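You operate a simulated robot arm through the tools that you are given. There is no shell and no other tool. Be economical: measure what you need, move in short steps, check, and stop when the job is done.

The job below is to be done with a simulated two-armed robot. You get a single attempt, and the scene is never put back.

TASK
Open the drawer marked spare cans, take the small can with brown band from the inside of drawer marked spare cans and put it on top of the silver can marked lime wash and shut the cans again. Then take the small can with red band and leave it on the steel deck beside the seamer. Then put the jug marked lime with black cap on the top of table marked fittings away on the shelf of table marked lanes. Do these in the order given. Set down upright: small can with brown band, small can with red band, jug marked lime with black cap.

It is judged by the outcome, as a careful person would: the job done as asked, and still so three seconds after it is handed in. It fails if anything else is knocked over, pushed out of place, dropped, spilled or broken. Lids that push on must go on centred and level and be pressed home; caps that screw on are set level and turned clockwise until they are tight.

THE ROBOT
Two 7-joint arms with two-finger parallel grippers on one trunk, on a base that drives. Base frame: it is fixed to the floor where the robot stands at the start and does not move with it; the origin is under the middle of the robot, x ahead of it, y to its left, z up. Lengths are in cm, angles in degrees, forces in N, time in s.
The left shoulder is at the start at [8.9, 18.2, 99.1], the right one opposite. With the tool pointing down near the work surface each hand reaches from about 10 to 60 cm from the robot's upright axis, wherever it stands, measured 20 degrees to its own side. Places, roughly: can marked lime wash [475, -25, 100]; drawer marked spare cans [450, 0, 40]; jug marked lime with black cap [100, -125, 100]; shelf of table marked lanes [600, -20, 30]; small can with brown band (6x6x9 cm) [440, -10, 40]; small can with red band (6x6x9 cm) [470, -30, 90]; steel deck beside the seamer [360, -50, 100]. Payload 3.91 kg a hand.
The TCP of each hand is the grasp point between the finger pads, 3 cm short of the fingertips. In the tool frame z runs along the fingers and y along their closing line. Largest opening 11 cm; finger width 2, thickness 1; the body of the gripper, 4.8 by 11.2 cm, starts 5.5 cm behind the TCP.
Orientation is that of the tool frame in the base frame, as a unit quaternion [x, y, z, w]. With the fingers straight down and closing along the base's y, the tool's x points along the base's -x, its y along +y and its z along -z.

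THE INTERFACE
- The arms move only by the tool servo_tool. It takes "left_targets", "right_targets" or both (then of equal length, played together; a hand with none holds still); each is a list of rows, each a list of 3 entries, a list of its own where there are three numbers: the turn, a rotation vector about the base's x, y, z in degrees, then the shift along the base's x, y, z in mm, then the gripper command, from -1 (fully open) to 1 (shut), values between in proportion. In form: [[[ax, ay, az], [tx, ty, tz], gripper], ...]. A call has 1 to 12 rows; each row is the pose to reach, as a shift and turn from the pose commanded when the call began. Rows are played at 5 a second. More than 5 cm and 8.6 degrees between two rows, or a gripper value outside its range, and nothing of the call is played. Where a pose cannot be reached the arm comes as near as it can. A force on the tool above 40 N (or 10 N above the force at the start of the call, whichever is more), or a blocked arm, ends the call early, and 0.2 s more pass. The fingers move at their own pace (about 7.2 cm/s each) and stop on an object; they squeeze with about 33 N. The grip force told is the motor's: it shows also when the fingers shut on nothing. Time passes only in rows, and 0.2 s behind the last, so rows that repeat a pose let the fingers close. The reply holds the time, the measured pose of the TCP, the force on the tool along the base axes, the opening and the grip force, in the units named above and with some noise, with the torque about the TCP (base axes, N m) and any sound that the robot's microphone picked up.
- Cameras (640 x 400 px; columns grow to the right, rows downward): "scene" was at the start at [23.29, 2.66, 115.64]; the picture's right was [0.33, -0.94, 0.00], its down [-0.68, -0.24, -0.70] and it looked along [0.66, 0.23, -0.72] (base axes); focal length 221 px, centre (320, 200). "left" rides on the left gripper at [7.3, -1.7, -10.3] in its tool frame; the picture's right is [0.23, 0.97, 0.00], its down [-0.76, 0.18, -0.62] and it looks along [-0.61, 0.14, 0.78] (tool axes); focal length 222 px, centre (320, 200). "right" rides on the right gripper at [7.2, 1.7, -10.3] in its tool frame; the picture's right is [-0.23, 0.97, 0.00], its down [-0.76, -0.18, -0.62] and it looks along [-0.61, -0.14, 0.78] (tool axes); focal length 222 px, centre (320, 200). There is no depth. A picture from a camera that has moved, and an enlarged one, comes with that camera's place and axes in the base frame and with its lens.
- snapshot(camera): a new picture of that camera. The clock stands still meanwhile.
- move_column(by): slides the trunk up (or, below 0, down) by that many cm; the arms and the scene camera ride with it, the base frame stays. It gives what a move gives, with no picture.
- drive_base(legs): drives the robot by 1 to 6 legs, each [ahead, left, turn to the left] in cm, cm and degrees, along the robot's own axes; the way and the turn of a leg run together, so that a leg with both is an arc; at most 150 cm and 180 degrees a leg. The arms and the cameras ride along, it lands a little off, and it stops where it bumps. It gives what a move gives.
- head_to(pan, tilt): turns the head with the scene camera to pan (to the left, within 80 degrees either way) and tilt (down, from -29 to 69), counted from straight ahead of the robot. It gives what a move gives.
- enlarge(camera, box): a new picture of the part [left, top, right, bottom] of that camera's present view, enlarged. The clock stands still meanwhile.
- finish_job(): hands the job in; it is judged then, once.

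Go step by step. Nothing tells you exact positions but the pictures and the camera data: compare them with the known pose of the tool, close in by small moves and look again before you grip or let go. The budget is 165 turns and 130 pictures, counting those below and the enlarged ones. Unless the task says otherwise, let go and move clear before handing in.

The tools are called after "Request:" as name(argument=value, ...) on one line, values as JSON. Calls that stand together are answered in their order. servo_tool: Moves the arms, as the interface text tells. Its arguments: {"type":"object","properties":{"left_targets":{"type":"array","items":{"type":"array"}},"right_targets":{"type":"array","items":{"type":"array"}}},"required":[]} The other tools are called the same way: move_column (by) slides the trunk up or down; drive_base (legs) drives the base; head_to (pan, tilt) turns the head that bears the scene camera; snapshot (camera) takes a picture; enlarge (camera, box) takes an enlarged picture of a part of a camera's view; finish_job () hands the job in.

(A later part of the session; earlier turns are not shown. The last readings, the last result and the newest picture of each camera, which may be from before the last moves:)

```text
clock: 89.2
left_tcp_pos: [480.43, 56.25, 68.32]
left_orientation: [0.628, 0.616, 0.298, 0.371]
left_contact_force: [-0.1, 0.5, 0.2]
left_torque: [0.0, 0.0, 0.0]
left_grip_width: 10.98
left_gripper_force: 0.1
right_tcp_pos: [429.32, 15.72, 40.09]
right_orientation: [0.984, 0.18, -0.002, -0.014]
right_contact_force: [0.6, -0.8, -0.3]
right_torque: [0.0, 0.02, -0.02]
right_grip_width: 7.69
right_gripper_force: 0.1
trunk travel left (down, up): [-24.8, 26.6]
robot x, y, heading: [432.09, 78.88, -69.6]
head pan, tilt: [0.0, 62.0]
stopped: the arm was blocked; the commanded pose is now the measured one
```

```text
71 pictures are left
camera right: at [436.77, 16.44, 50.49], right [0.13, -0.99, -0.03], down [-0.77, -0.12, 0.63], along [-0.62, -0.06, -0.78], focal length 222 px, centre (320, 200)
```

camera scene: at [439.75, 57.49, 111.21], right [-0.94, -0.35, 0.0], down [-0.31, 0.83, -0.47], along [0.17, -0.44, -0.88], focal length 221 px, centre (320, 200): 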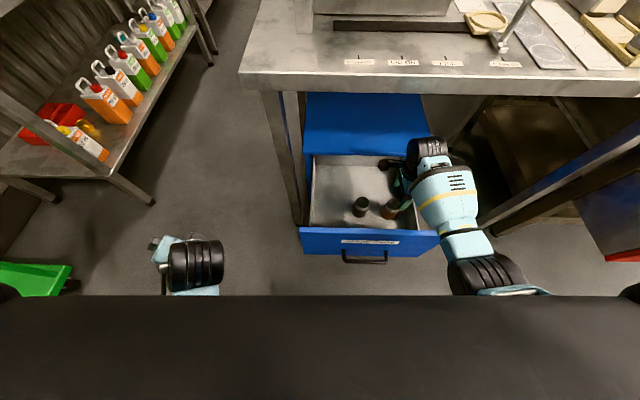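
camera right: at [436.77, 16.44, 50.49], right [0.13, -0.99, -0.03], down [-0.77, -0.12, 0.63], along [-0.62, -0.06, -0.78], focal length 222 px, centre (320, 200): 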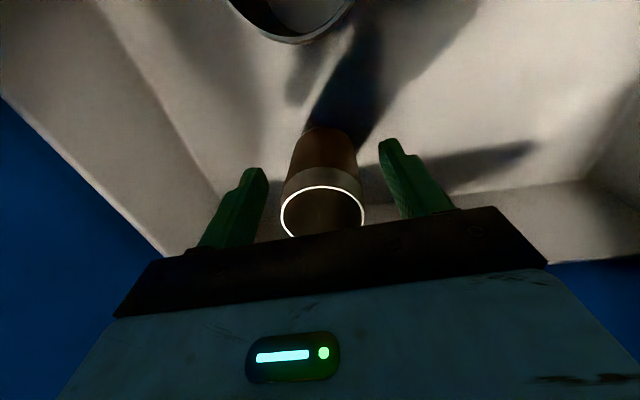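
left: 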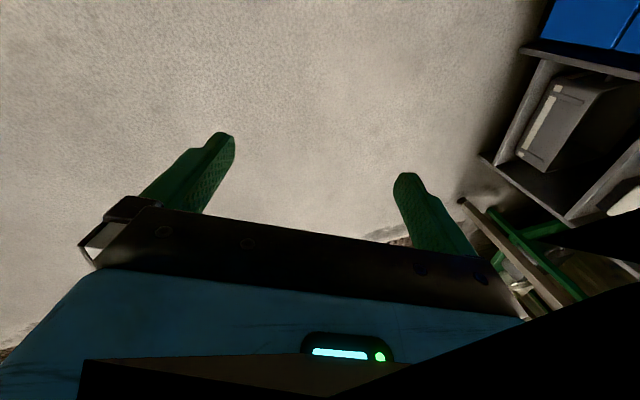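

Now centred. I close and lift by raising the trunk slightly.

Request:
servo_tool(right_targets=[[[0, 0, 0], [0, 0, 0], -0.1], [[0, 0, 0], [0, 0, 0], 0.5], [[0, 0, 0], [0, 0, 0], 1], [[0, 0, 0], [0, 0, 0], 1], [[0, 0, 0], [0, 0, 0], 1], [[0, 0, 0], [0, 0, 20], 1], [[0, 0, 0], [0, 0, 50], 1]])

Request:
snapshot(camera="right")

Request:
snapshot(camera="scene")

```text
clock: 90.8
left_tcp_pos: [480.42, 56.37, 68.37]
left_orientation: [0.628, 0.616, 0.298, 0.371]
left_contact_force: [-0.1, -0.1, 0.2]
left_torque: [0.02, 0.04, -0.03]
left_grip_width: 11.01
left_gripper_force: 0.1
right_tcp_pos: [429.3, 15.62, 45.22]
right_orientation: [0.983, 0.182, -0.001, -0.015]
right_contact_force: [0.0, 0.3, -0.4]
right_torque: [-0.02, 0.0, 0.02]
right_grip_width: 4.85
right_gripper_force: 33.1
trunk travel left (down, up): [-24.8, 26.6]
robot x, y, heading: [431.62, 79.49, -69.4]
head pan, tilt: [0.0, 62.0]
```

```text
70 pictures are left
camera right: at [436.82, 16.37, 55.59], right [0.13, -0.99, -0.03], down [-0.77, -0.12, 0.63], along [-0.62, -0.06, -0.78], focal length 222 px, centre (320, 200)
```

right: 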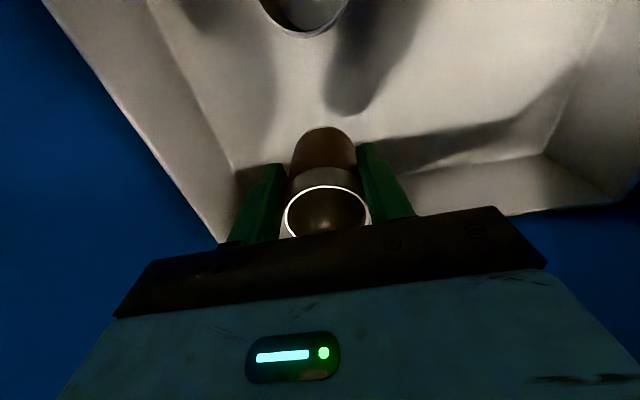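

```text
69 pictures are left
camera scene: at [439.51, 58.13, 113.41], right [-0.94, -0.35, 0.0], down [-0.31, 0.83, -0.47], along [0.17, -0.44, -0.88], focal length 221 px, centre (320, 200)
```

scene: 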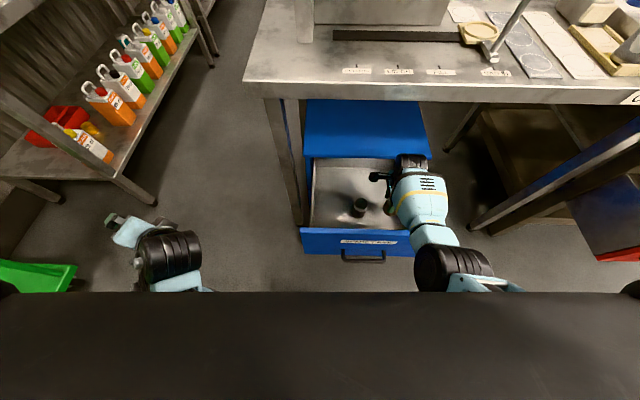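

The brown can is in the grip. I lift it clear of the drawer, and tuck the left hand inward at the same time.

Request:
servo_tool(right_targets=[[[0, 0, 0], [0, 0, 40], 1], [[0, 0, 0], [-4, 10, 80], 1], [[0, 0, 0], [-7, 20, 120], 1], [[0, 0, 0], [-12, 32, 160], 1], [[0, 0, 0], [-20, 54, 200], 1], [[0, 0, 0], [-34, 90, 230], 1], [[0, 0, 0], [-48, 128, 240], 1], [[0, 0, 0], [-62, 165, 250], 1]])

Request:
servo_tool(left_targets=[[[0, 0, 0], [-38, -14, 0], -1], [[0, 0, 0], [-76, -28, 0], -1], [[0, 0, 0], [-114, -42, 0], -1], [[0, 0, 0], [-150, -56, 0], -1]])

Request:
snapshot(camera="scene")

```text
clock: 92.8
left_tcp_pos: [480.39, 56.26, 68.26]
left_orientation: [0.628, 0.615, 0.298, 0.372]
left_contact_force: [-1.2, -0.2, -0.6]
left_torque: [0.0, 0.0, -0.01]
left_grip_width: 11.01
left_gripper_force: 0.1
right_tcp_pos: [419.83, 23.86, 62.65]
right_orientation: [0.986, 0.164, -0.033, 0.002]
right_contact_force: [0.7, -1.1, 0.0]
right_torque: [0.0, 0.0, 0.01]
right_grip_width: 4.83
right_gripper_force: 32.7
right hand out of reach, approached as far as the arm can: row 5, 6, 7, 8
trunk travel left (down, up): [-24.8, 26.6]
robot x, y, heading: [432.26, 79.07, -69.4]
head pan, tilt: [0.0, 62.0]
stopped in row 8 (right hand): the arm was blocked; the commanded pose is now the measured one
```

```text
clock: 93.5
left_tcp_pos: [478.08, 52.91, 71.99]
left_orientation: [0.607, 0.559, 0.353, 0.441]
left_contact_force: [0.1, 0.0, -0.1]
left_torque: [0.0, 0.0, -0.03]
left_grip_width: 11.01
left_gripper_force: 0.1
right_tcp_pos: [419.73, 23.82, 62.72]
right_orientation: [0.986, 0.163, -0.033, 0.002]
right_contact_force: [0.5, -0.8, -1.0]
right_torque: [0.01, -0.03, 0.03]
right_grip_width: 4.85
right_gripper_force: 32.9
trunk travel left (down, up): [-24.8, 26.6]
robot x, y, heading: [432.23, 78.85, -69.1]
head pan, tilt: [0.0, 62.0]
stopped in row 3 (left hand): the arm was blocked; the commanded pose is now the measured one
```

```text
68 pictures are left
camera scene: at [439.51, 58.11, 113.4], right [-0.94, -0.35, 0.0], down [-0.31, 0.83, -0.47], along [0.17, -0.44, -0.88], focal length 221 px, centre (320, 200)
```

scene: 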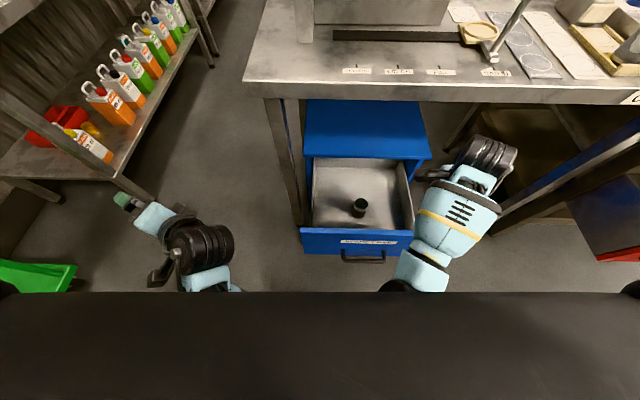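

The can is up but the arm is near a limit; I raise the trunk and back the base away.

Request:
move_column(by=12)

Request:
drive_base(legs=[[-15, 0, 0]])

Request:
snapshot(camera="scene")

Request:
snapshot(camera="right")

```text
clock: 94.5
left_tcp_pos: [481.04, 52.84, 83.87]
left_orientation: [0.589, 0.513, 0.397, 0.481]
left_contact_force: [-0.2, 0.1, -0.7]
left_torque: [0.0, -0.01, -0.01]
left_grip_width: 10.98
left_gripper_force: 0.0
right_tcp_pos: [417.36, 22.97, 72.54]
right_orientation: [0.987, 0.153, -0.057, 0.011]
right_contact_force: [0.2, -0.6, -1.2]
right_torque: [0.0, -0.02, 0.0]
right_grip_width: 4.84
right_gripper_force: 32.7
trunk travel left (down, up): [-34.0, 17.4]
robot x, y, heading: [432.01, 79.07, -69.1]
head pan, tilt: [0.0, 62.0]
stopped: the arm was blocked; the commanded pose is now the measured one
```

```text
clock: 95.9
left_tcp_pos: [475.81, 66.8, 83.8]
left_orientation: [0.589, 0.513, 0.398, 0.481]
left_contact_force: [0.2, 0.6, -0.1]
left_torque: [-0.03, 0.0, -0.01]
left_grip_width: 11.02
left_gripper_force: 0.0
right_tcp_pos: [412.24, 36.75, 72.43]
right_orientation: [0.986, 0.155, -0.057, 0.01]
right_contact_force: [-0.3, 0.1, -0.3]
right_torque: [-0.03, 0.01, 0.0]
right_grip_width: 4.81
right_gripper_force: 33.4
trunk travel left (down, up): [-34.0, 17.4]
robot x, y, heading: [426.32, 92.82, -69.8]
head pan, tilt: [0.0, 62.0]
```

```text
67 pictures are left
camera scene: at [433.41, 74.4, 122.69], right [-0.94, -0.35, 0.0], down [-0.31, 0.83, -0.47], along [0.17, -0.44, -0.88], focal length 221 px, centre (320, 200)
```

scene: 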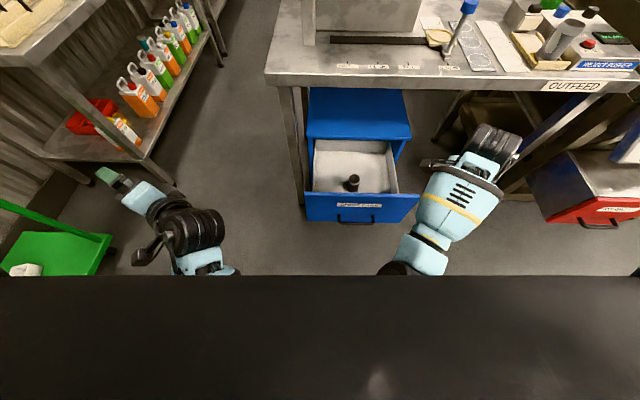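

```text
66 pictures are left
camera right: at [420.77, 37.82, 82.0], right [0.08, -1.0, 0.03], down [-0.71, -0.04, 0.71], along [-0.7, -0.08, -0.71], focal length 222 px, centre (320, 200)
```

right: 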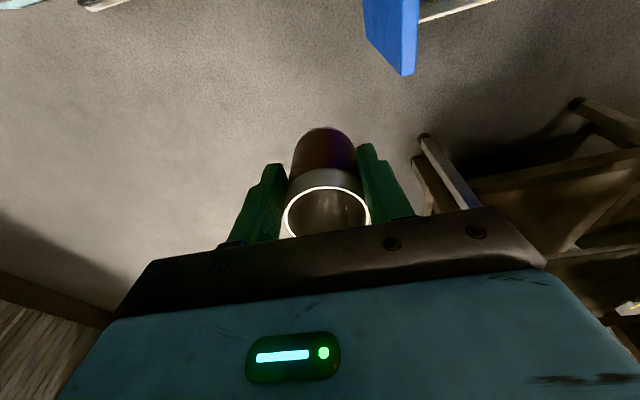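

Clear of the drawer with the can held. I bring both hands back to comfortable tool-down poses.

Request:
servo_tool(right_targets=[[[0.53, -0.12, 7.7], [13, 5, 10], 1], [[1.05, -0.23, 15.4], [27, 10, 20], 1], [[1.6, -0.35, 23.1], [40, 15, 30], 1], [[2.1, -0.47, 30.8], [53, 20, 40], 1], [[2.6, -0.6, 38.5], [67, 25, 50], 1], [[3.15, -0.7, 46.2], [80, 30, 60], 1], [[3.7, -0.8, 53.9], [93, 35, 70], 1], [[4.2, -0.93, 61.6], [107, 40, 80], 1], [[4.7, -1.05, 69.3], [120, 45, 90], 1], [[5.25, -1.17, 77], [133, 50, 100], 1], [[5.8, -1.3, 84.7], [147, 55, 110], 1], [[6.3, -1.4, 92.4], [160, 60, 120], 1]], left_targets=[[[-0.53, 6.5, 2], [-18, 2, -13], -1], [[-1.07, 13, 4], [-35, 4, -27], -1], [[-1.6, 19.4, 5.95], [-53, 6, -40], -1], [[-2.1, 25.9, 7.9], [-70, 8, -53], -1], [[-2.7, 32.4, 9.9], [-88, 10, -67], -1], [[-3.2, 38.9, 11.9], [-105, 12, -80], -1], [[-3.7, 45.3, 13.9], [-123, 13, -93], -1], [[-4.3, 51.8, 15.9], [-141, 15, -107], -1], [[-4.8, 58.3, 17.9], [-158, 17, -120], -1], [[-5.3, 64.8, 19.8], [-176, 19, -133], -1], [[-5.9, 71.2, 21.8], [-193, 21, -147], -1], [[-6.4, 77.7, 23.8], [-211, 23, -160], -1]])

Request:
snapshot(camera="scene")

```text
clock: 96.6
left_tcp_pos: [475.73, 68.07, 82.75]
left_orientation: [0.599, 0.534, 0.401, 0.442]
left_contact_force: [0.3, 1.0, 0.0]
left_torque: [-0.03, -0.01, 0.0]
left_grip_width: 11.0
left_gripper_force: 0.1
right_tcp_pos: [412.63, 36.93, 74.98]
right_orientation: [0.957, 0.279, -0.075, 0.011]
right_contact_force: [-0.2, 0.8, 0.1]
right_torque: [0.0, 0.02, 0.01]
right_grip_width: 4.81
right_gripper_force: 33.7
right hand out of reach, approached as far as the arm can: row 3
trunk travel left (down, up): [-34.0, 17.4]
robot x, y, heading: [426.68, 93.02, -69.4]
head pan, tilt: [0.0, 62.0]
stopped in row 3 (left hand): the arm was blocked; the commanded pose is now the measured one
```

```text
65 pictures are left
camera scene: at [433.44, 74.3, 122.67], right [-0.94, -0.35, 0.0], down [-0.31, 0.83, -0.47], along [0.17, -0.44, -0.88], focal length 221 px, centre (320, 200)
```

scene: 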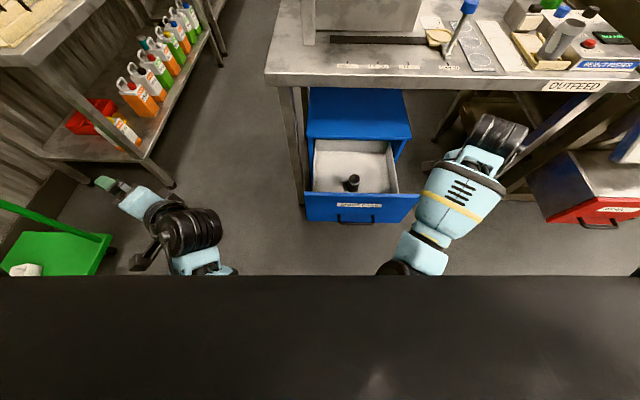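

The left arm is blocked and stopped the call. I move the right hand alone first, sideways and turning, without rising.

Request:
servo_tool(right_targets=[[[0.8, -0.25, 7.8], [16, 6, 0], 1], [[1.6, -0.5, 15.6], [32, 12, 0], 1], [[2.4, -0.75, 23.3], [48, 18, 0], 1], [[3.2, -1, 31.1], [64, 24, 0], 1], [[4, -1.25, 38.9], [80, 30, 0], 1], [[4.9, -1.5, 46.7], [96, 36, 0], 1], [[5.7, -1.75, 54.5], [112, 42, 0], 1], [[6.5, -2, 62.2], [128, 48, 0], 1], [[7.3, -2.25, 70], [144, 54, 0], 1], [[8.1, -2.5, 77.8], [160, 60, 0], 1]])

Request:
servo_tool(left_targets=[[[0, 0, 0], [-10, 30, -20], -1], [[0, 0, 0], [-20, 60, -40], -1], [[0, 0, 0], [-30, 90, -60], -1]])

```text
clock: 99.0
left_tcp_pos: [475.79, 68.13, 82.83]
left_orientation: [0.599, 0.534, 0.401, 0.442]
left_contact_force: [-1.2, -0.4, -0.6]
left_torque: [-0.01, 0.0, 0.0]
left_grip_width: 11.03
left_gripper_force: 0.0
right_tcp_pos: [424.72, 39.04, 71.91]
right_orientation: [0.582, 0.81, -0.06, -0.016]
right_contact_force: [-0.1, 0.4, 0.7]
right_torque: [0.0, -0.03, 0.03]
right_grip_width: 4.8
right_gripper_force: 32.9
right hand out of reach, approached as far as the arm can: row 3, 4, 5, 6, 7, 8, 9, 10
trunk travel left (down, up): [-34.0, 17.4]
robot x, y, heading: [426.64, 92.88, -69.1]
head pan, tilt: [0.0, 62.0]
stopped in row 10 (right hand): the arm was blocked; the commanded pose is now the measured one
```

```text
clock: 99.6
left_tcp_pos: [477.21, 68.55, 86.62]
left_orientation: [0.533, 0.532, 0.388, 0.531]
left_contact_force: [0.3, -0.4, -0.3]
left_torque: [0.01, 0.03, 0.01]
left_grip_width: 10.99
left_gripper_force: 0.1
right_tcp_pos: [424.71, 38.88, 72.04]
right_orientation: [0.582, 0.811, -0.061, -0.017]
right_contact_force: [1.2, -0.1, 0.6]
right_torque: [-0.01, -0.01, -0.03]
right_grip_width: 4.79
right_gripper_force: 33.5
trunk travel left (down, up): [-34.0, 17.4]
robot x, y, heading: [427.05, 92.99, -69.2]
head pan, tilt: [0.0, 62.0]
stopped in row 2 (left hand): the arm was blocked; the commanded pose is now the measured one
```

The right hand is nearly in its normal pose. I free the left arm by moving it outward and forward, and look down at it.

Request:
servo_tool(left_targets=[[[0, 0, 0], [20, -5, -5], -1], [[0, 0, 0], [40, -15, -10], -1], [[0, 0, 0], [60, -25, -20], -1], [[0, 0, 0], [80, -35, -40], -1]])

Request:
head_to(pan=30, tilt=50)

Request:
snapshot(camera="scene")

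```text
clock: 100.6
left_tcp_pos: [485.11, 65.27, 82.48]
left_orientation: [0.533, 0.532, 0.388, 0.531]
left_contact_force: [0.5, -0.3, 0.2]
left_torque: [0.0, 0.01, 0.02]
left_grip_width: 10.97
left_gripper_force: 0.1
right_tcp_pos: [425.0, 38.97, 72.17]
right_orientation: [0.582, 0.811, -0.062, -0.017]
right_contact_force: [-0.6, 0.1, 0.0]
right_torque: [-0.02, -0.04, 0.02]
right_grip_width: 4.77
right_gripper_force: 33.0
trunk travel left (down, up): [-34.0, 17.4]
robot x, y, heading: [426.94, 92.93, -69.6]
head pan, tilt: [0.0, 62.0]
```

```text
clock: 101.5
left_tcp_pos: [485.01, 65.21, 82.65]
left_orientation: [0.534, 0.532, 0.387, 0.531]
left_contact_force: [-0.5, 0.5, 0.7]
left_torque: [0.01, 0.02, 0.01]
left_grip_width: 10.98
left_gripper_force: 0.1
right_tcp_pos: [424.9, 39.1, 72.14]
right_orientation: [0.583, 0.81, -0.061, -0.017]
right_contact_force: [-0.2, -0.4, 0.0]
right_torque: [0.03, 0.01, 0.01]
right_grip_width: 4.77
right_gripper_force: 32.5
trunk travel left (down, up): [-34.0, 17.4]
robot x, y, heading: [426.76, 92.64, -69.1]
head pan, tilt: [30.0, 50.0]
```

```text
64 pictures are left
camera scene: at [437.13, 75.45, 124.16], right [-0.63, -0.77, 0.0], down [-0.59, 0.49, -0.64], along [0.5, -0.41, -0.77], focal length 221 px, centre (320, 200)
```

scene: 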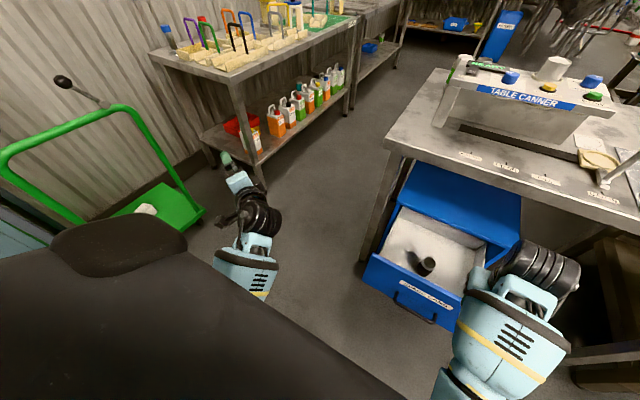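

The left arm moves freely outward. I turn it gradually to tool-down.

Request:
servo_tool(left_targets=[[[-0.2, 8.2, 1.7], [0, 0, 0], -1], [[-0.4, 16.4, 3.4], [0, 0, 0], -1], [[-0.5, 24.7, 5.1], [-10, -4, 0], -1], [[-0.7, 33, 6.8], [-20, -8, -10], -1], [[-0.9, 41.2, 8.5], [-30, -12, -20], -1], [[-1.1, 49.4, 10.1], [-45, -17, -30], -1], [[-1.3, 57.7, 11.8], [-60, -22, -40], -1], [[-1.4, 65.9, 13.5], [-80, -30, -50], -1], [[-1.6, 74.2, 15.2], [-100, -38, -60], -1], [[-1.8, 82.4, 16.9], [-120, -45, -70], -1]])

Request:
servo_tool(right_targets=[[[1, -1.5, 0], [10, -15, 20], 1], [[2, -3, 0], [20, -30, 40], 1], [[3, -4, 0], [30, -45, 60], 1], [[4, -4.8, 0], [40, -60, 80], 1]])

```text
clock: 103.7
left_tcp_pos: [476.0, 61.05, 74.54]
left_orientation: [0.563, 0.826, 0.022, 0.01]
left_contact_force: [-0.3, -0.4, 0.1]
left_torque: [-0.01, -0.01, -0.01]
left_grip_width: 10.98
left_gripper_force: 0.1
left hand out of reach, approached as far as the arm can: row 10
right_tcp_pos: [424.94, 38.95, 72.03]
right_orientation: [0.582, 0.81, -0.06, -0.018]
right_contact_force: [-0.2, -0.6, 0.1]
right_torque: [0.0, 0.0, 0.04]
right_grip_width: 4.78
right_gripper_force: 33.2
trunk travel left (down, up): [-34.0, 17.4]
robot x, y, heading: [426.57, 93.02, -69.1]
head pan, tilt: [30.0, 50.0]
```

```text
clock: 104.7
left_tcp_pos: [476.16, 60.89, 74.89]
left_orientation: [0.561, 0.828, 0.019, 0.013]
left_contact_force: [-0.3, 0.2, -0.6]
left_torque: [-0.01, 0.01, 0.0]
left_grip_width: 11.0
left_gripper_force: 0.0
right_tcp_pos: [427.37, 30.95, 77.98]
right_orientation: [0.591, 0.806, -0.019, -0.015]
right_contact_force: [-0.3, -0.3, -0.5]
right_torque: [0.02, -0.03, 0.0]
right_grip_width: 4.79
right_gripper_force: 32.9
right hand out of reach, approached as far as the arm can: row 2, 3, 4
trunk travel left (down, up): [-34.0, 17.4]
robot x, y, heading: [426.75, 92.72, -69.1]
head pan, tilt: [30.0, 50.0]
```

Both hands are nearly tool-down. I test drawing the right hand in and up.

Request:
servo_tool(right_targets=[[[0, 0, 0], [-10, 25, 20], 1], [[0, 0, 0], [-20, 50, 40], 1], [[0, 0, 0], [-30, 80, 60], 1], [[0, 0, 0], [-45, 115, 80], 1], [[0, 0, 0], [-45, 115, 110], 1]])

Request:
head_to(pan=-10, tilt=45)

Request:
snapshot(camera="scene")

```text
clock: 105.9
left_tcp_pos: [476.2, 60.76, 74.85]
left_orientation: [0.56, 0.828, 0.017, 0.014]
left_contact_force: [0.8, -0.1, -0.7]
left_torque: [0.01, 0.0, 0.01]
left_grip_width: 10.99
left_gripper_force: 0.1
right_tcp_pos: [424.94, 31.42, 77.39]
right_orientation: [0.594, 0.804, -0.022, -0.007]
right_contact_force: [0.1, 0.7, 0.0]
right_torque: [-0.03, -0.02, -0.04]
right_grip_width: 4.79
right_gripper_force: 32.9
right hand out of reach, approached as far as the arm can: row 1, 2, 3, 4, 5
trunk travel left (down, up): [-34.0, 17.4]
robot x, y, heading: [426.99, 92.7, -69.3]
head pan, tilt: [30.0, 50.0]
```

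```text
clock: 107.0
left_tcp_pos: [476.16, 60.87, 74.87]
left_orientation: [0.562, 0.827, 0.018, 0.014]
left_contact_force: [-0.6, 0.5, 0.6]
left_torque: [0.01, -0.01, 0.01]
left_grip_width: 11.0
left_gripper_force: 0.0
right_tcp_pos: [424.84, 31.49, 77.36]
right_orientation: [0.594, 0.804, -0.021, -0.009]
right_contact_force: [-0.4, -0.2, 0.6]
right_torque: [-0.02, 0.0, 0.01]
right_grip_width: 4.77
right_gripper_force: 33.3
trunk travel left (down, up): [-34.0, 17.4]
robot x, y, heading: [426.63, 93.22, -69.2]
head pan, tilt: [-10.0, 45.0]
```

```text
63 pictures are left
camera scene: at [432.7, 72.35, 124.85], right [-0.98, -0.19, 0.0], down [-0.13, 0.69, -0.71], along [0.13, -0.69, -0.71], focal length 221 px, centre (320, 200)
```

scene: 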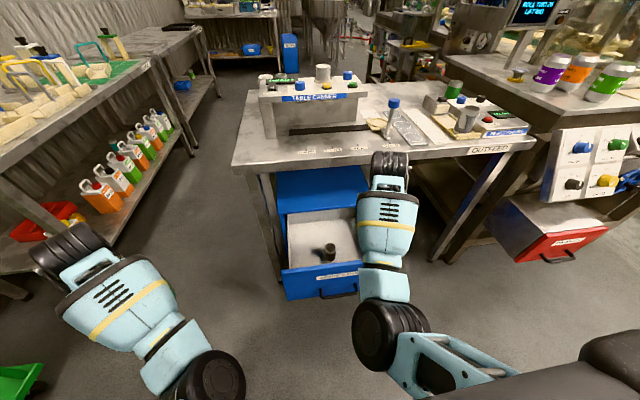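

The hand's height is limited relative to the shoulder. I raise the trunk fully and see how high the tool-down hand gets.

Request:
move_column(by=17)

Request:
servo_tool(right_targets=[[[0, 0, 0], [-10, 25, 5], 1], [[0, 0, 0], [-20, 50, 10], 1], [[0, 0, 0], [-35, 90, 20], 1], [[0, 0, 0], [-50, 130, 30], 1], [[0, 0, 0], [-50, 130, 60], 1], [[0, 0, 0], [-50, 130, 100], 1]])

```text
clock: 108.9
left_tcp_pos: [473.97, 59.95, 91.31]
left_orientation: [0.572, 0.82, 0.002, -0.001]
left_contact_force: [0.6, 0.0, 0.7]
left_torque: [0.02, 0.02, -0.01]
left_grip_width: 10.97
left_gripper_force: 0.1
right_tcp_pos: [426.58, 32.72, 94.36]
right_orientation: [0.584, 0.812, -0.006, -0.005]
right_contact_force: [-0.2, -0.6, -0.4]
right_torque: [0.0, -0.01, 0.01]
right_grip_width: 4.78
right_gripper_force: 33.0
trunk travel left (down, up): [-51.0, 0.4]
robot x, y, heading: [426.8, 92.91, -69.2]
head pan, tilt: [-10.0, 45.0]
```

```text
clock: 110.0
left_tcp_pos: [474.02, 59.87, 91.44]
left_orientation: [0.571, 0.821, 0.001, 0.001]
left_contact_force: [0.5, -1.2, -0.5]
left_torque: [-0.04, 0.0, 0.04]
left_grip_width: 10.99
left_gripper_force: 0.1
right_tcp_pos: [415.76, 39.01, 93.25]
right_orientation: [0.61, 0.79, -0.062, -0.029]
right_contact_force: [-0.7, -1.3, -0.3]
right_torque: [0.0, -0.04, 0.04]
right_grip_width: 0.02
right_gripper_force: 32.9
right hand out of reach, approached as far as the arm can: row 3, 4, 5
trunk travel left (down, up): [-51.0, 0.4]
robot x, y, heading: [426.92, 92.88, -69.1]
head pan, tilt: [-10.0, 45.0]
stopped in row 5 (right hand): the arm was blocked; the commanded pose is now the measured one
```

The grip closed on nothing — the can has slipped out. I look for it.

Request:
snapshot(camera="scene")

Request:
snapshot(camera="right")

```text
62 pictures are left
camera scene: at [428.46, 83.52, 144.28], right [-0.98, -0.18, 0.0], down [-0.13, 0.7, -0.71], along [0.13, -0.69, -0.71], focal length 221 px, centre (320, 200)
```

scene: 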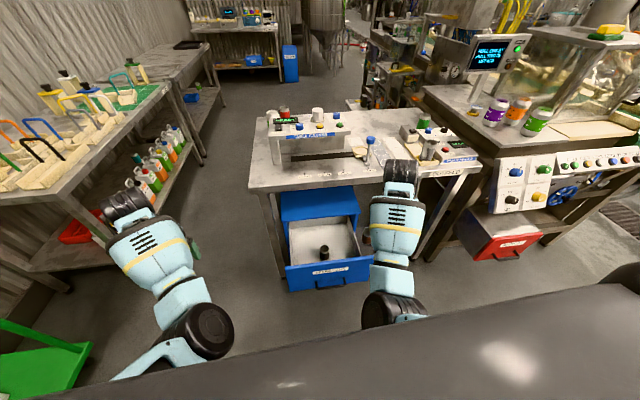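

```text
61 pictures are left
camera right: at [416.68, 47.07, 103.26], right [0.99, 0.02, -0.12], down [0.1, -0.74, 0.66], along [-0.08, -0.67, -0.74], focal length 222 px, centre (320, 200)
```

right: 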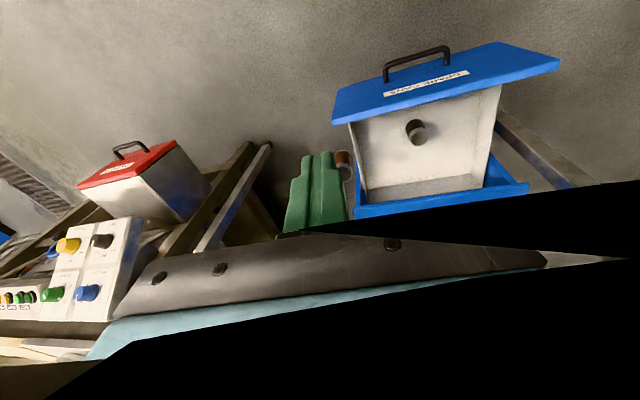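

The brown can appears beside the fingertips or falling. I look again with a small time step.

Request:
head_to(pan=-15, tilt=60)

Request:
snapshot(camera="scene")

Request:
enlarge(camera="right", box=[260, 100, 500, 250])

```text
clock: 110.8
left_tcp_pos: [473.97, 59.98, 91.55]
left_orientation: [0.572, 0.82, 0.001, 0.001]
left_contact_force: [-1.3, 0.1, 0.2]
left_torque: [-0.05, -0.03, 0.0]
left_grip_width: 10.99
left_gripper_force: 0.0
right_tcp_pos: [415.66, 39.04, 93.25]
right_orientation: [0.609, 0.79, -0.061, -0.028]
right_contact_force: [0.3, 0.6, -1.3]
right_torque: [0.01, 0.01, -0.01]
right_grip_width: 0.0
right_gripper_force: 32.5
trunk travel left (down, up): [-51.0, 0.4]
robot x, y, heading: [426.74, 93.12, -69.4]
head pan, tilt: [-15.0, 60.0]
```

```text
60 pictures are left
camera scene: at [427.61, 84.93, 142.34], right [-1.0, -0.1, 0.0], down [-0.09, 0.86, -0.5], along [0.05, -0.5, -0.87], focal length 221 px, centre (320, 200)
```

scene: 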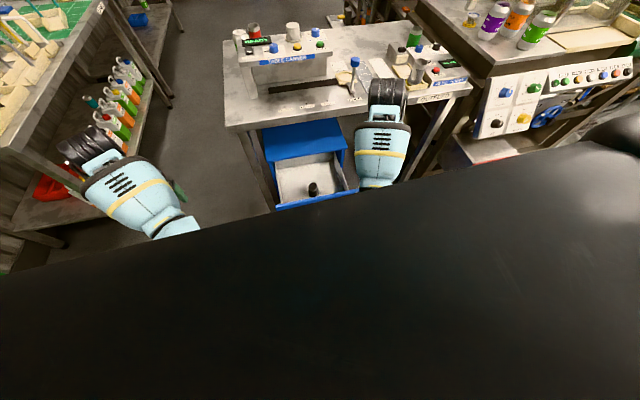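

```text
2.67 times, centred on (380, 175) of right
camera zoom: at [416.71, 47.13, 103.26], right [0.99, 0.02, -0.12], down [0.1, -0.74, 0.66], along [-0.07, -0.67, -0.74], focal length 592 px, centre (160, 267)
```

zoom: 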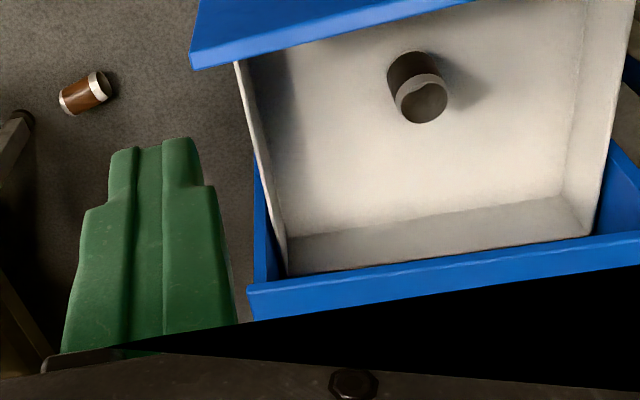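

The can fell on the floor right of the drawer, near (392, −2), lying with its open end toward +u. I'll pick it up across its body — first both hands go back to their compact start poses.

Request:
servo_tool(left_targets=[[[0, 0, 0], [-25, 15, -7], -1], [[0, 0, 0], [-50, 30, -14], -1], [[0, 0, 0], [-75, 46, -21], -1], [[0, 0, 0], [-100, 61, -28], -1], [[0, 0, 0], [-125, 77, -35], -1], [[0, 0, 0], [-150, 92, -42], -1], [[0, 0, 0], [-175, 107, -50], -1], [[0, 0, 0], [-201, 123, -55], -1]])

Request:
servo_tool(right_targets=[[[0, 0, 0], [17, -10, -25], -1], [[0, 0, 0], [34, 10, -25], -1], [[1.5, -2, 0], [51, 30, -20], -1], [[3, -4, 0], [68, 50, -15], -1], [[4.5, -6, 0], [85, 80, -12], -1], [[4.5, -6, 0], [102, 110, -10], -1], [[4.5, -6, 0], [120, 140, -8], -1], [[4.5, -6, 0], [137, 176, -5], -1]])

```text
clock: 111.8
left_tcp_pos: [473.16, 67.21, 91.27]
left_orientation: [0.542, 0.837, 0.052, 0.06]
left_contact_force: [0.7, -0.2, 0.2]
left_torque: [0.01, 0.03, 0.0]
left_grip_width: 10.99
left_gripper_force: 0.0
right_tcp_pos: [415.57, 39.04, 93.29]
right_orientation: [0.611, 0.789, -0.062, -0.029]
right_contact_force: [-0.4, 0.4, -0.3]
right_torque: [0.01, 0.0, -0.02]
right_grip_width: 0.0
right_gripper_force: 33.5
trunk travel left (down, up): [-51.0, 0.4]
robot x, y, heading: [426.8, 92.61, -69.3]
head pan, tilt: [-15.0, 60.0]
stopped in row 4 (left hand): the arm was blocked; the commanded pose is now the measured one
```

```text
clock: 112.9
left_tcp_pos: [473.11, 67.17, 91.24]
left_orientation: [0.541, 0.837, 0.053, 0.059]
left_contact_force: [0.5, 0.1, 0.1]
left_torque: [0.02, -0.02, -0.01]
left_grip_width: 11.0
left_gripper_force: 0.1
right_tcp_pos: [415.82, 40.36, 92.18]
right_orientation: [0.639, 0.764, -0.079, -0.036]
right_contact_force: [-0.2, 0.0, 1.3]
right_torque: [0.02, 0.01, -0.01]
right_grip_width: 11.0
right_gripper_force: 0.0
right hand out of reach, approached as far as the arm can: row 4, 5
trunk travel left (down, up): [-51.0, 0.4]
robot x, y, heading: [426.82, 92.74, -69.2]
head pan, tilt: [-15.0, 60.0]
stopped in row 5 (right hand): the arm was blocked; the commanded pose is now the measured one
```

Retracting is limited at this height; I lower both hands relative to the shoulders and then draw them in.

Request:
servo_tool(right_targets=[[[0, 0, 0], [8, -10, -40], -1], [[0, 0, 0], [16, -10, -80], -1], [[0, 0, 0], [24, -10, -120], -1], [[3, -4, 0], [40, -5, -150], -1], [[5, -7, 5], [60, 5, -170], -1], [[5, -8, 10], [80, 20, -180], -1], [[5, -8, 10], [100, 45, -180], -1], [[5, -8, 10], [115, 75, -180], -1], [[5, -8, 10], [125, 105, -180], -1]])

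Request:
servo_tool(left_targets=[[[0, 0, 0], [0, -10, -40], -1], [[0, 0, 0], [0, -10, -80], -1], [[0, 0, 0], [-10, -5, -120], -1], [[0, 0, 0], [-30, 5, -150], -1], [[0, 0, 0], [-55, 15, -170], -1], [[0, 0, 0], [-80, 30, -180], -1], [[0, 0, 0], [-105, 45, -180], -1], [[0, 0, 0], [-130, 55, -180], -1]])

```text
clock: 114.9
left_tcp_pos: [473.15, 67.17, 91.26]
left_orientation: [0.541, 0.837, 0.053, 0.059]
left_contact_force: [0.0, -0.1, -0.2]
left_torque: [0.0, -0.02, 0.03]
left_grip_width: 10.99
left_gripper_force: 0.1
right_tcp_pos: [420.08, 44.65, 74.7]
right_orientation: [0.589, 0.803, -0.083, -0.03]
right_contact_force: [-0.6, 0.0, -0.2]
right_torque: [0.0, -0.02, 0.0]
right_grip_width: 11.01
right_gripper_force: 0.0
trunk travel left (down, up): [-51.0, 0.4]
robot x, y, heading: [426.88, 92.83, -69.4]
head pan, tilt: [-15.0, 60.0]
stopped in row 9 (right hand): the arm was blocked; the commanded pose is now the measured one
```

```text
clock: 116.4
left_tcp_pos: [472.69, 64.04, 80.79]
left_orientation: [0.523, 0.836, 0.037, 0.162]
left_contact_force: [0.4, 0.3, -0.3]
left_torque: [0.01, 0.0, 0.02]
left_grip_width: 11.03
left_gripper_force: 0.1
right_tcp_pos: [419.9, 44.55, 74.73]
right_orientation: [0.588, 0.804, -0.082, -0.032]
right_contact_force: [-0.1, 0.5, 0.4]
right_torque: [-0.02, -0.02, 0.0]
right_grip_width: 10.97
right_gripper_force: 0.0
trunk travel left (down, up): [-51.0, 0.4]
robot x, y, heading: [426.78, 92.95, -69.5]
head pan, tilt: [-15.0, 60.0]
stopped in row 7 (left hand): the arm was blocked; the commanded pose is now the measured one
```

Both arms stall near 45 cm ahead. I look at how the elbows lie.

Request:
head_to(pan=0, tilt=45)

Request:
snapshot(camera="scene")

```text
clock: 117.2
left_tcp_pos: [472.61, 64.19, 80.85]
left_orientation: [0.523, 0.836, 0.037, 0.163]
left_contact_force: [0.1, -0.1, -0.2]
left_torque: [-0.02, -0.04, 0.02]
left_grip_width: 10.99
left_gripper_force: 0.1
right_tcp_pos: [419.93, 44.64, 74.71]
right_orientation: [0.588, 0.804, -0.083, -0.031]
right_contact_force: [-1.0, 1.1, -0.6]
right_torque: [0.01, 0.0, 0.0]
right_grip_width: 10.95
right_gripper_force: 0.1
trunk travel left (down, up): [-51.0, 0.4]
robot x, y, heading: [426.72, 92.81, -69.3]
head pan, tilt: [0.0, 45.0]
```

```text
58 pictures are left
camera scene: at [429.8, 83.94, 144.28], right [-0.94, -0.35, 0.0], down [-0.25, 0.66, -0.71], along [0.25, -0.66, -0.71], focal length 221 px, centre (320, 200)
```

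scene: 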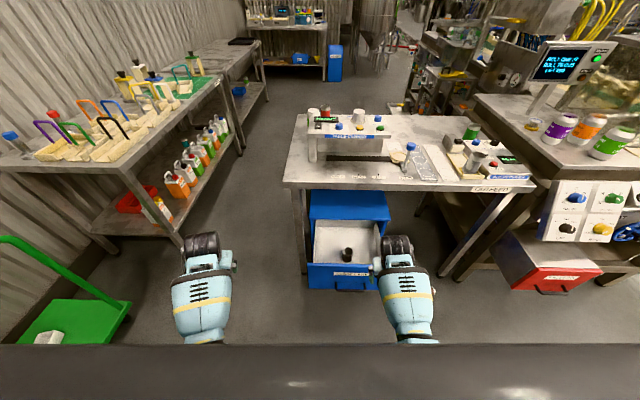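

The hands are fine where they are. I'll drive to the right and turn to face the fallen can at an angle, then look.

Request:
drive_base(legs=[[0, -77, 0], [0, 0, 37]])

Request:
move_column(by=-38)

Request:
snapshot(camera="scene")

```text
clock: 126.1
left_tcp_pos: [408.19, 69.8, 80.7]
left_orientation: [0.238, 0.957, 0.087, 0.143]
left_contact_force: [0.5, -0.8, 0.2]
left_torque: [0.01, 0.01, 0.04]
left_grip_width: 10.99
left_gripper_force: 0.0
right_tcp_pos: [377.22, 23.06, 74.78]
right_orientation: [0.309, 0.947, -0.089, -0.005]
right_contact_force: [0.6, 0.0, 0.2]
right_torque: [-0.02, -0.03, -0.03]
right_grip_width: 10.99
right_gripper_force: 0.1
trunk travel left (down, up): [-51.0, 0.4]
robot x, y, heading: [354.05, 65.62, -33.3]
head pan, tilt: [0.0, 45.0]
```

```text
clock: 129.8
left_tcp_pos: [408.29, 69.94, 42.78]
left_orientation: [0.239, 0.957, 0.085, 0.143]
left_contact_force: [-0.3, 1.1, 0.2]
left_torque: [0.04, -0.01, -0.03]
left_grip_width: 11.0
left_gripper_force: 0.0
right_tcp_pos: [377.33, 23.06, 36.74]
right_orientation: [0.31, 0.947, -0.088, -0.005]
right_contact_force: [0.3, -0.3, -0.1]
right_torque: [-0.01, -0.01, -0.03]
right_grip_width: 11.01
right_gripper_force: 0.1
trunk travel left (down, up): [-13.0, 38.4]
robot x, y, heading: [354.71, 66.05, -33.3]
head pan, tilt: [0.0, 45.0]
```

```text
57 pictures are left
camera scene: at [377.94, 50.28, 102.09], right [-0.55, -0.84, 0.0], down [-0.59, 0.39, -0.71], along [0.59, -0.39, -0.71], focal length 221 px, centre (320, 200)
```

scene: 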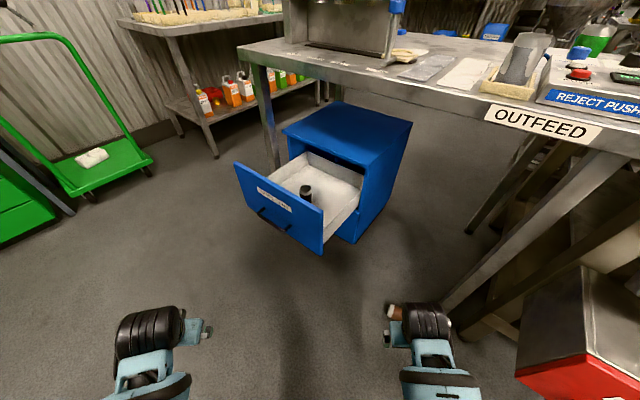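

I check the can through the right wrist camera.

Request:
snapshot(camera="right")

Request:
enlarge(camera="scene", box=[340, 270, 500, 370])

```text
56 pictures are left
camera right: at [373.07, 30.36, 46.42], right [0.75, 0.64, -0.15], down [0.55, -0.49, 0.68], along [0.36, -0.6, -0.72], focal length 222 px, centre (320, 200)
```

right: 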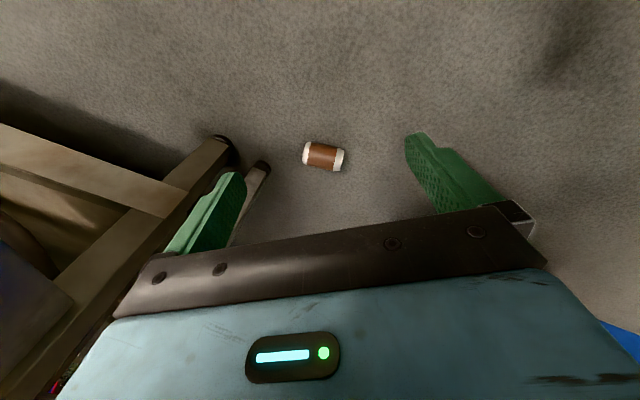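

```text
4.00 times, centred on (420, 320) of scene
camera zoom: at [377.94, 50.28, 102.09], right [-0.55, -0.84, 0.0], down [-0.59, 0.39, -0.71], along [0.59, -0.39, -0.71], focal length 883 px, centre (-80, -280)
```

zoom: 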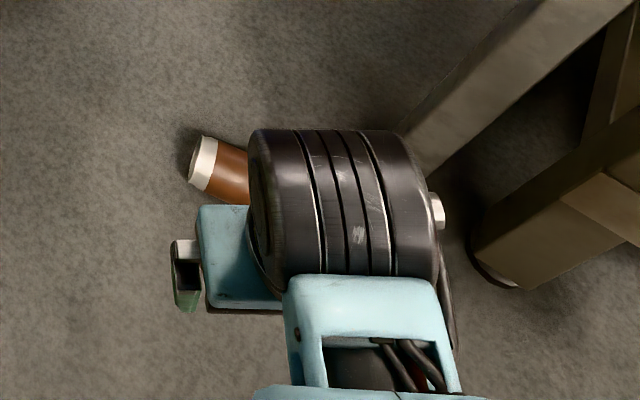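

The can lies at about (386.5, 5.2), axis toward +33.7°, open end on the far side. I drive closer so the right hand is above it and turn the wrist to straddle it.

Request:
drive_base(legs=[[17, -8, 0]])

Request:
servo_tool(right_targets=[[[1.2, 0.3, 7.75], [0, 0, 0], -1], [[2.3, 0.6, 15.5], [0, 0, 0], -1], [[3.5, 0.8, 23.3], [0, 0, 0], -1], [[4.7, 1.1, 31], [0, 0, 0], -1], [[5.8, 1.4, 38.8], [0, 0, 0], -1], [[7, 1.7, 46.5], [0, 0, 0], -1], [[8.2, 1.9, 54.3], [0, 0, 0], -1], [[9.3, 2.2, 62], [0, 0, 0], -1], [[10.5, 2.5, 69.8], [0, 0, 0], -1]])

Request:
move_column(by=-12)

Request:
snapshot(camera="right")

```text
clock: 131.3
left_tcp_pos: [417.89, 54.32, 42.84]
left_orientation: [0.236, 0.957, 0.087, 0.142]
left_contact_force: [0.7, 0.2, 0.4]
left_torque: [0.03, 0.0, -0.01]
left_grip_width: 11.0
left_gripper_force: 0.1
right_tcp_pos: [387.16, 7.52, 36.74]
right_orientation: [0.308, 0.947, -0.088, -0.005]
right_contact_force: [-0.2, -0.8, 0.4]
right_torque: [0.02, -0.05, 0.05]
right_grip_width: 10.98
right_gripper_force: 0.1
trunk travel left (down, up): [-13.0, 38.4]
robot x, y, heading: [364.24, 50.58, -32.9]
head pan, tilt: [0.0, 45.0]
```

```text
clock: 133.3
left_tcp_pos: [417.9, 54.92, 42.83]
left_orientation: [0.237, 0.957, 0.084, 0.144]
left_contact_force: [0.2, 0.6, -0.7]
left_torque: [-0.01, 0.0, -0.01]
left_grip_width: 11.02
left_gripper_force: 0.1
right_tcp_pos: [387.03, 9.64, 36.37]
right_orientation: [-0.296, 0.955, 0.012, 0.003]
right_contact_force: [0.3, 0.0, 0.3]
right_torque: [0.03, 0.03, -0.04]
right_grip_width: 11.0
right_gripper_force: 0.0
trunk travel left (down, up): [-13.0, 38.4]
robot x, y, heading: [364.07, 50.37, -32.9]
head pan, tilt: [0.0, 45.0]
```

```text
clock: 134.8
left_tcp_pos: [418.56, 62.73, 29.53]
left_orientation: [0.233, 0.961, 0.052, 0.142]
left_contact_force: [-0.5, -0.2, -0.2]
left_torque: [0.03, 0.05, 0.04]
left_grip_width: 10.98
left_gripper_force: 0.0
right_tcp_pos: [385.09, 12.22, 26.86]
right_orientation: [-0.29, 0.954, -0.049, -0.055]
right_contact_force: [0.1, -0.6, -0.1]
right_torque: [0.01, 0.01, 0.03]
right_grip_width: 11.0
right_gripper_force: 0.2
trunk travel left (down, up): [-1.0, 50.4]
robot x, y, heading: [363.91, 57.25, -33.1]
head pan, tilt: [0.0, 45.0]
```

```text
54 pictures are left
camera right: at [378.9, 11.01, 37.99], right [-0.36, 0.93, -0.09], down [0.78, 0.35, 0.52], along [0.52, 0.12, -0.85], focal length 222 px, centre (320, 200)
```

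right: 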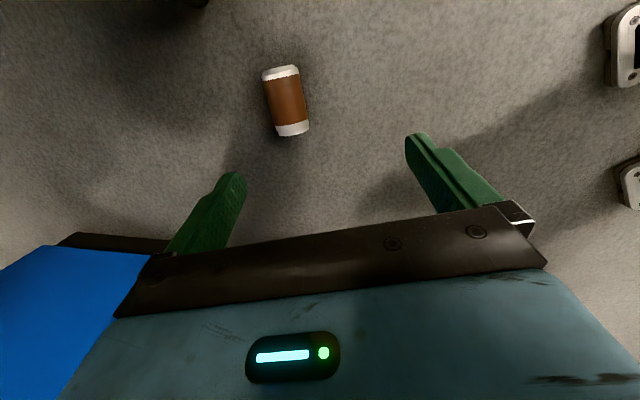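

The base was pushed back about 7 cm while lowering — the right elbow may be touching something. I look to the right.

Request:
head_to(pan=-45, tilt=50)

Request:
snapshot(camera="scene")

```text
clock: 135.9
left_tcp_pos: [418.25, 62.7, 29.48]
left_orientation: [0.232, 0.961, 0.053, 0.141]
left_contact_force: [-1.1, -0.2, 0.0]
left_torque: [0.04, 0.03, -0.01]
left_grip_width: 10.99
left_gripper_force: 0.1
right_tcp_pos: [385.4, 12.4, 27.0]
right_orientation: [-0.293, 0.953, -0.05, -0.052]
right_contact_force: [0.2, -0.1, 0.9]
right_torque: [0.02, 0.0, 0.01]
right_grip_width: 10.99
right_gripper_force: 0.0
trunk travel left (down, up): [-1.0, 50.4]
robot x, y, heading: [363.67, 56.65, -33.1]
head pan, tilt: [-45.0, 50.0]
```

```text
53 pictures are left
camera scene: at [387.39, 41.59, 89.95], right [-0.98, -0.21, 0.03], down [-0.17, 0.71, -0.69], along [0.12, -0.68, -0.73], focal length 221 px, centre (320, 200)
```

scene: 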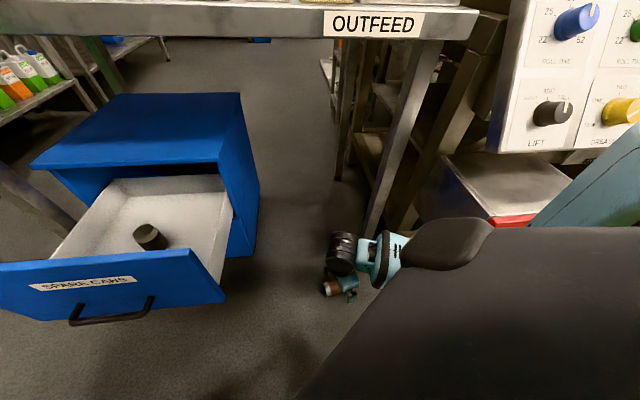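

The right elbow is leaning over the reject box by the knob panel. I raise the trunk back and drive away from it.

Request:
move_column(by=14)

Request:
drive_base(legs=[[-20, 10, 0]])

Request:
snapshot(camera="scene")

```text
clock: 137.1
left_tcp_pos: [417.08, 54.92, 40.47]
left_orientation: [0.242, 0.956, 0.084, 0.145]
left_contact_force: [-0.3, 0.4, -0.3]
left_torque: [-0.04, 0.01, 0.0]
left_grip_width: 10.98
left_gripper_force: 0.2
right_tcp_pos: [386.36, 19.37, 32.58]
right_orientation: [-0.289, 0.951, 0.099, 0.036]
right_contact_force: [0.0, -0.2, 0.8]
right_torque: [0.0, 0.01, -0.03]
right_grip_width: 10.99
right_gripper_force: 0.2
trunk travel left (down, up): [-10.6, 40.8]
robot x, y, heading: [363.25, 51.8, -33.5]
head pan, tilt: [-45.0, 50.0]
stopped: the arm was blocked; the commanded pose is now the measured one
```

```text
clock: 138.8
left_tcp_pos: [406.1, 74.06, 40.64]
left_orientation: [0.243, 0.956, 0.083, 0.146]
left_contact_force: [0.0, 1.0, 0.4]
left_torque: [0.02, 0.03, 0.01]
left_grip_width: 11.0
left_gripper_force: 0.2
right_tcp_pos: [375.14, 38.32, 32.66]
right_orientation: [-0.288, 0.952, 0.098, 0.035]
right_contact_force: [0.3, 0.2, 0.2]
right_torque: [0.0, 0.04, 0.03]
right_grip_width: 11.0
right_gripper_force: 0.1
trunk travel left (down, up): [-10.6, 40.8]
robot x, y, heading: [351.94, 70.98, -33.6]
head pan, tilt: [-45.0, 50.0]
```

```text
52 pictures are left
camera scene: at [371.19, 51.22, 98.46], right [-0.98, -0.2, 0.0], down [-0.15, 0.75, -0.64], along [0.13, -0.63, -0.77], focal length 221 px, centre (320, 200)
```

scene: 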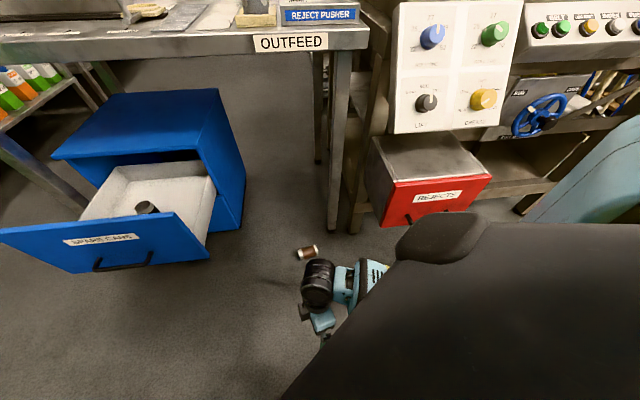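

The reject box is unmoved and the can is still at (387, 5). I turn to face straight in and drive so the right arm reaches the can; the left hand may nudge the drawer in a little, which is harmless.

Request:
drive_base(legs=[[0, 0, -36], [0, 27, 0]])

Request:
head_to(pan=-10, tilt=50)

Request:
snapshot(camera="scene")

```text
clock: 143.4
left_tcp_pos: [423.13, 51.33, 40.61]
left_orientation: [0.524, 0.835, 0.034, 0.163]
left_contact_force: [0.1, -0.3, -0.9]
left_torque: [-0.01, 0.02, -0.01]
left_grip_width: 11.01
left_gripper_force: 0.0
right_tcp_pos: [377.08, 40.36, 32.55]
right_orientation: [0.018, 0.994, 0.083, 0.063]
right_contact_force: [0.9, -0.7, 0.3]
right_torque: [0.01, 0.05, -0.01]
right_grip_width: 11.0
right_gripper_force: 0.1
trunk travel left (down, up): [-10.6, 40.8]
robot x, y, heading: [377.42, 80.39, -69.4]
head pan, tilt: [-45.0, 50.0]
```

```text
clock: 144.4
left_tcp_pos: [423.08, 51.33, 40.62]
left_orientation: [0.524, 0.835, 0.035, 0.164]
left_contact_force: [0.2, -0.5, -1.3]
left_torque: [-0.01, 0.0, -0.01]
left_grip_width: 11.01
left_gripper_force: 0.1
right_tcp_pos: [377.16, 40.3, 32.63]
right_orientation: [0.018, 0.994, 0.083, 0.063]
right_contact_force: [0.1, 0.2, 0.1]
right_torque: [-0.04, -0.03, -0.04]
right_grip_width: 11.0
right_gripper_force: 0.1
trunk travel left (down, up): [-10.6, 40.8]
robot x, y, heading: [377.53, 80.53, -69.5]
head pan, tilt: [-10.0, 50.0]
```

```text
51 pictures are left
camera scene: at [385.92, 52.45, 98.46], right [-0.98, -0.18, 0.0], down [-0.14, 0.75, -0.64], along [0.12, -0.63, -0.77], focal length 221 px, centre (320, 200)
```

scene: 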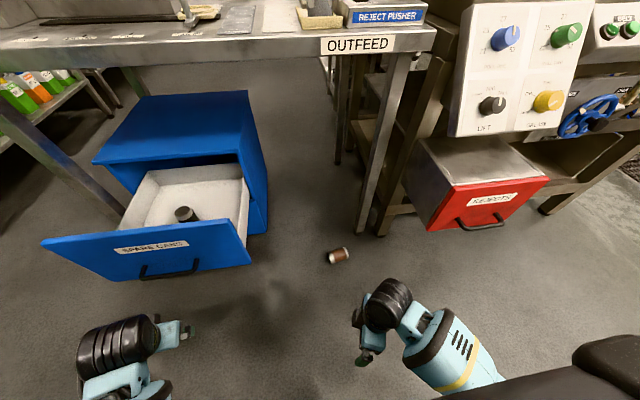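

The view is clear. I lower the trunk, move the left hand outward past the drawer front, and straighten the right wrist.

Request:
servo_tool(left_targets=[[[0, 0, 0], [37, 14, 0], -1], [[0, 0, 0], [75, 28, 0], -1], [[0, 0, 0], [112, 42, 0], -1], [[0, 0, 0], [150, 56, 0], -1], [[0, 0, 0], [187, 70, 0], -1], [[0, 0, 0], [225, 84, 0], -1], [[0, 0, 0], [262, 98, 0], -1]])

Request:
servo_tool(right_targets=[[[-2.3, 0.8, 7.1], [0, 0, 0], -1], [[-4.6, 1.7, 14.3], [0, 0, 0], -1], [[-6.8, 2.5, 21.4], [0, 0, 0], -1], [[-9.1, 3.4, 28.6], [0, 0, 0], -1], [[-11.4, 4.2, 35.7], [0, 0, 0], -1]])

Request:
move_column(by=-10)

```text
clock: 146.0
left_tcp_pos: [449.24, 61.25, 40.53]
left_orientation: [0.523, 0.835, 0.035, 0.163]
left_contact_force: [-0.3, 0.4, 1.1]
left_torque: [0.01, -0.01, -0.01]
left_grip_width: 11.02
left_gripper_force: 0.2
right_tcp_pos: [377.17, 40.26, 32.59]
right_orientation: [0.019, 0.994, 0.083, 0.064]
right_contact_force: [-0.1, 0.2, -0.2]
right_torque: [0.04, -0.01, -0.01]
right_grip_width: 11.0
right_gripper_force: 0.0
trunk travel left (down, up): [-10.6, 40.8]
robot x, y, heading: [377.33, 80.31, -69.0]
head pan, tilt: [-10.0, 50.0]
```

```text
clock: 147.2
left_tcp_pos: [449.09, 61.14, 40.56]
left_orientation: [0.524, 0.835, 0.035, 0.164]
left_contact_force: [0.3, -0.6, 0.9]
left_torque: [0.0, 0.01, 0.02]
left_grip_width: 11.0
left_gripper_force: 0.0
right_tcp_pos: [377.12, 40.45, 32.55]
right_orientation: [-0.292, 0.957, 0.0, 0.0]
right_contact_force: [-0.6, -0.3, -0.3]
right_torque: [-0.01, 0.01, 0.02]
right_grip_width: 11.0
right_gripper_force: 0.1
trunk travel left (down, up): [-10.6, 40.8]
robot x, y, heading: [376.99, 80.34, -69.4]
head pan, tilt: [-10.0, 50.0]
```

```text
clock: 148.6
left_tcp_pos: [449.22, 61.22, 30.58]
left_orientation: [0.524, 0.835, 0.036, 0.164]
left_contact_force: [-0.7, -0.4, 0.3]
left_torque: [0.0, 0.0, 0.0]
left_grip_width: 11.04
left_gripper_force: 0.0
right_tcp_pos: [377.06, 40.36, 22.67]
right_orientation: [-0.291, 0.957, 0.001, 0.001]
right_contact_force: [-0.8, 0.3, 0.2]
right_torque: [-0.03, 0.0, 0.01]
right_grip_width: 11.0
right_gripper_force: 0.1
trunk travel left (down, up): [-0.6, 50.8]
robot x, y, heading: [376.75, 80.48, -69.3]
head pan, tilt: [-10.0, 50.0]
```

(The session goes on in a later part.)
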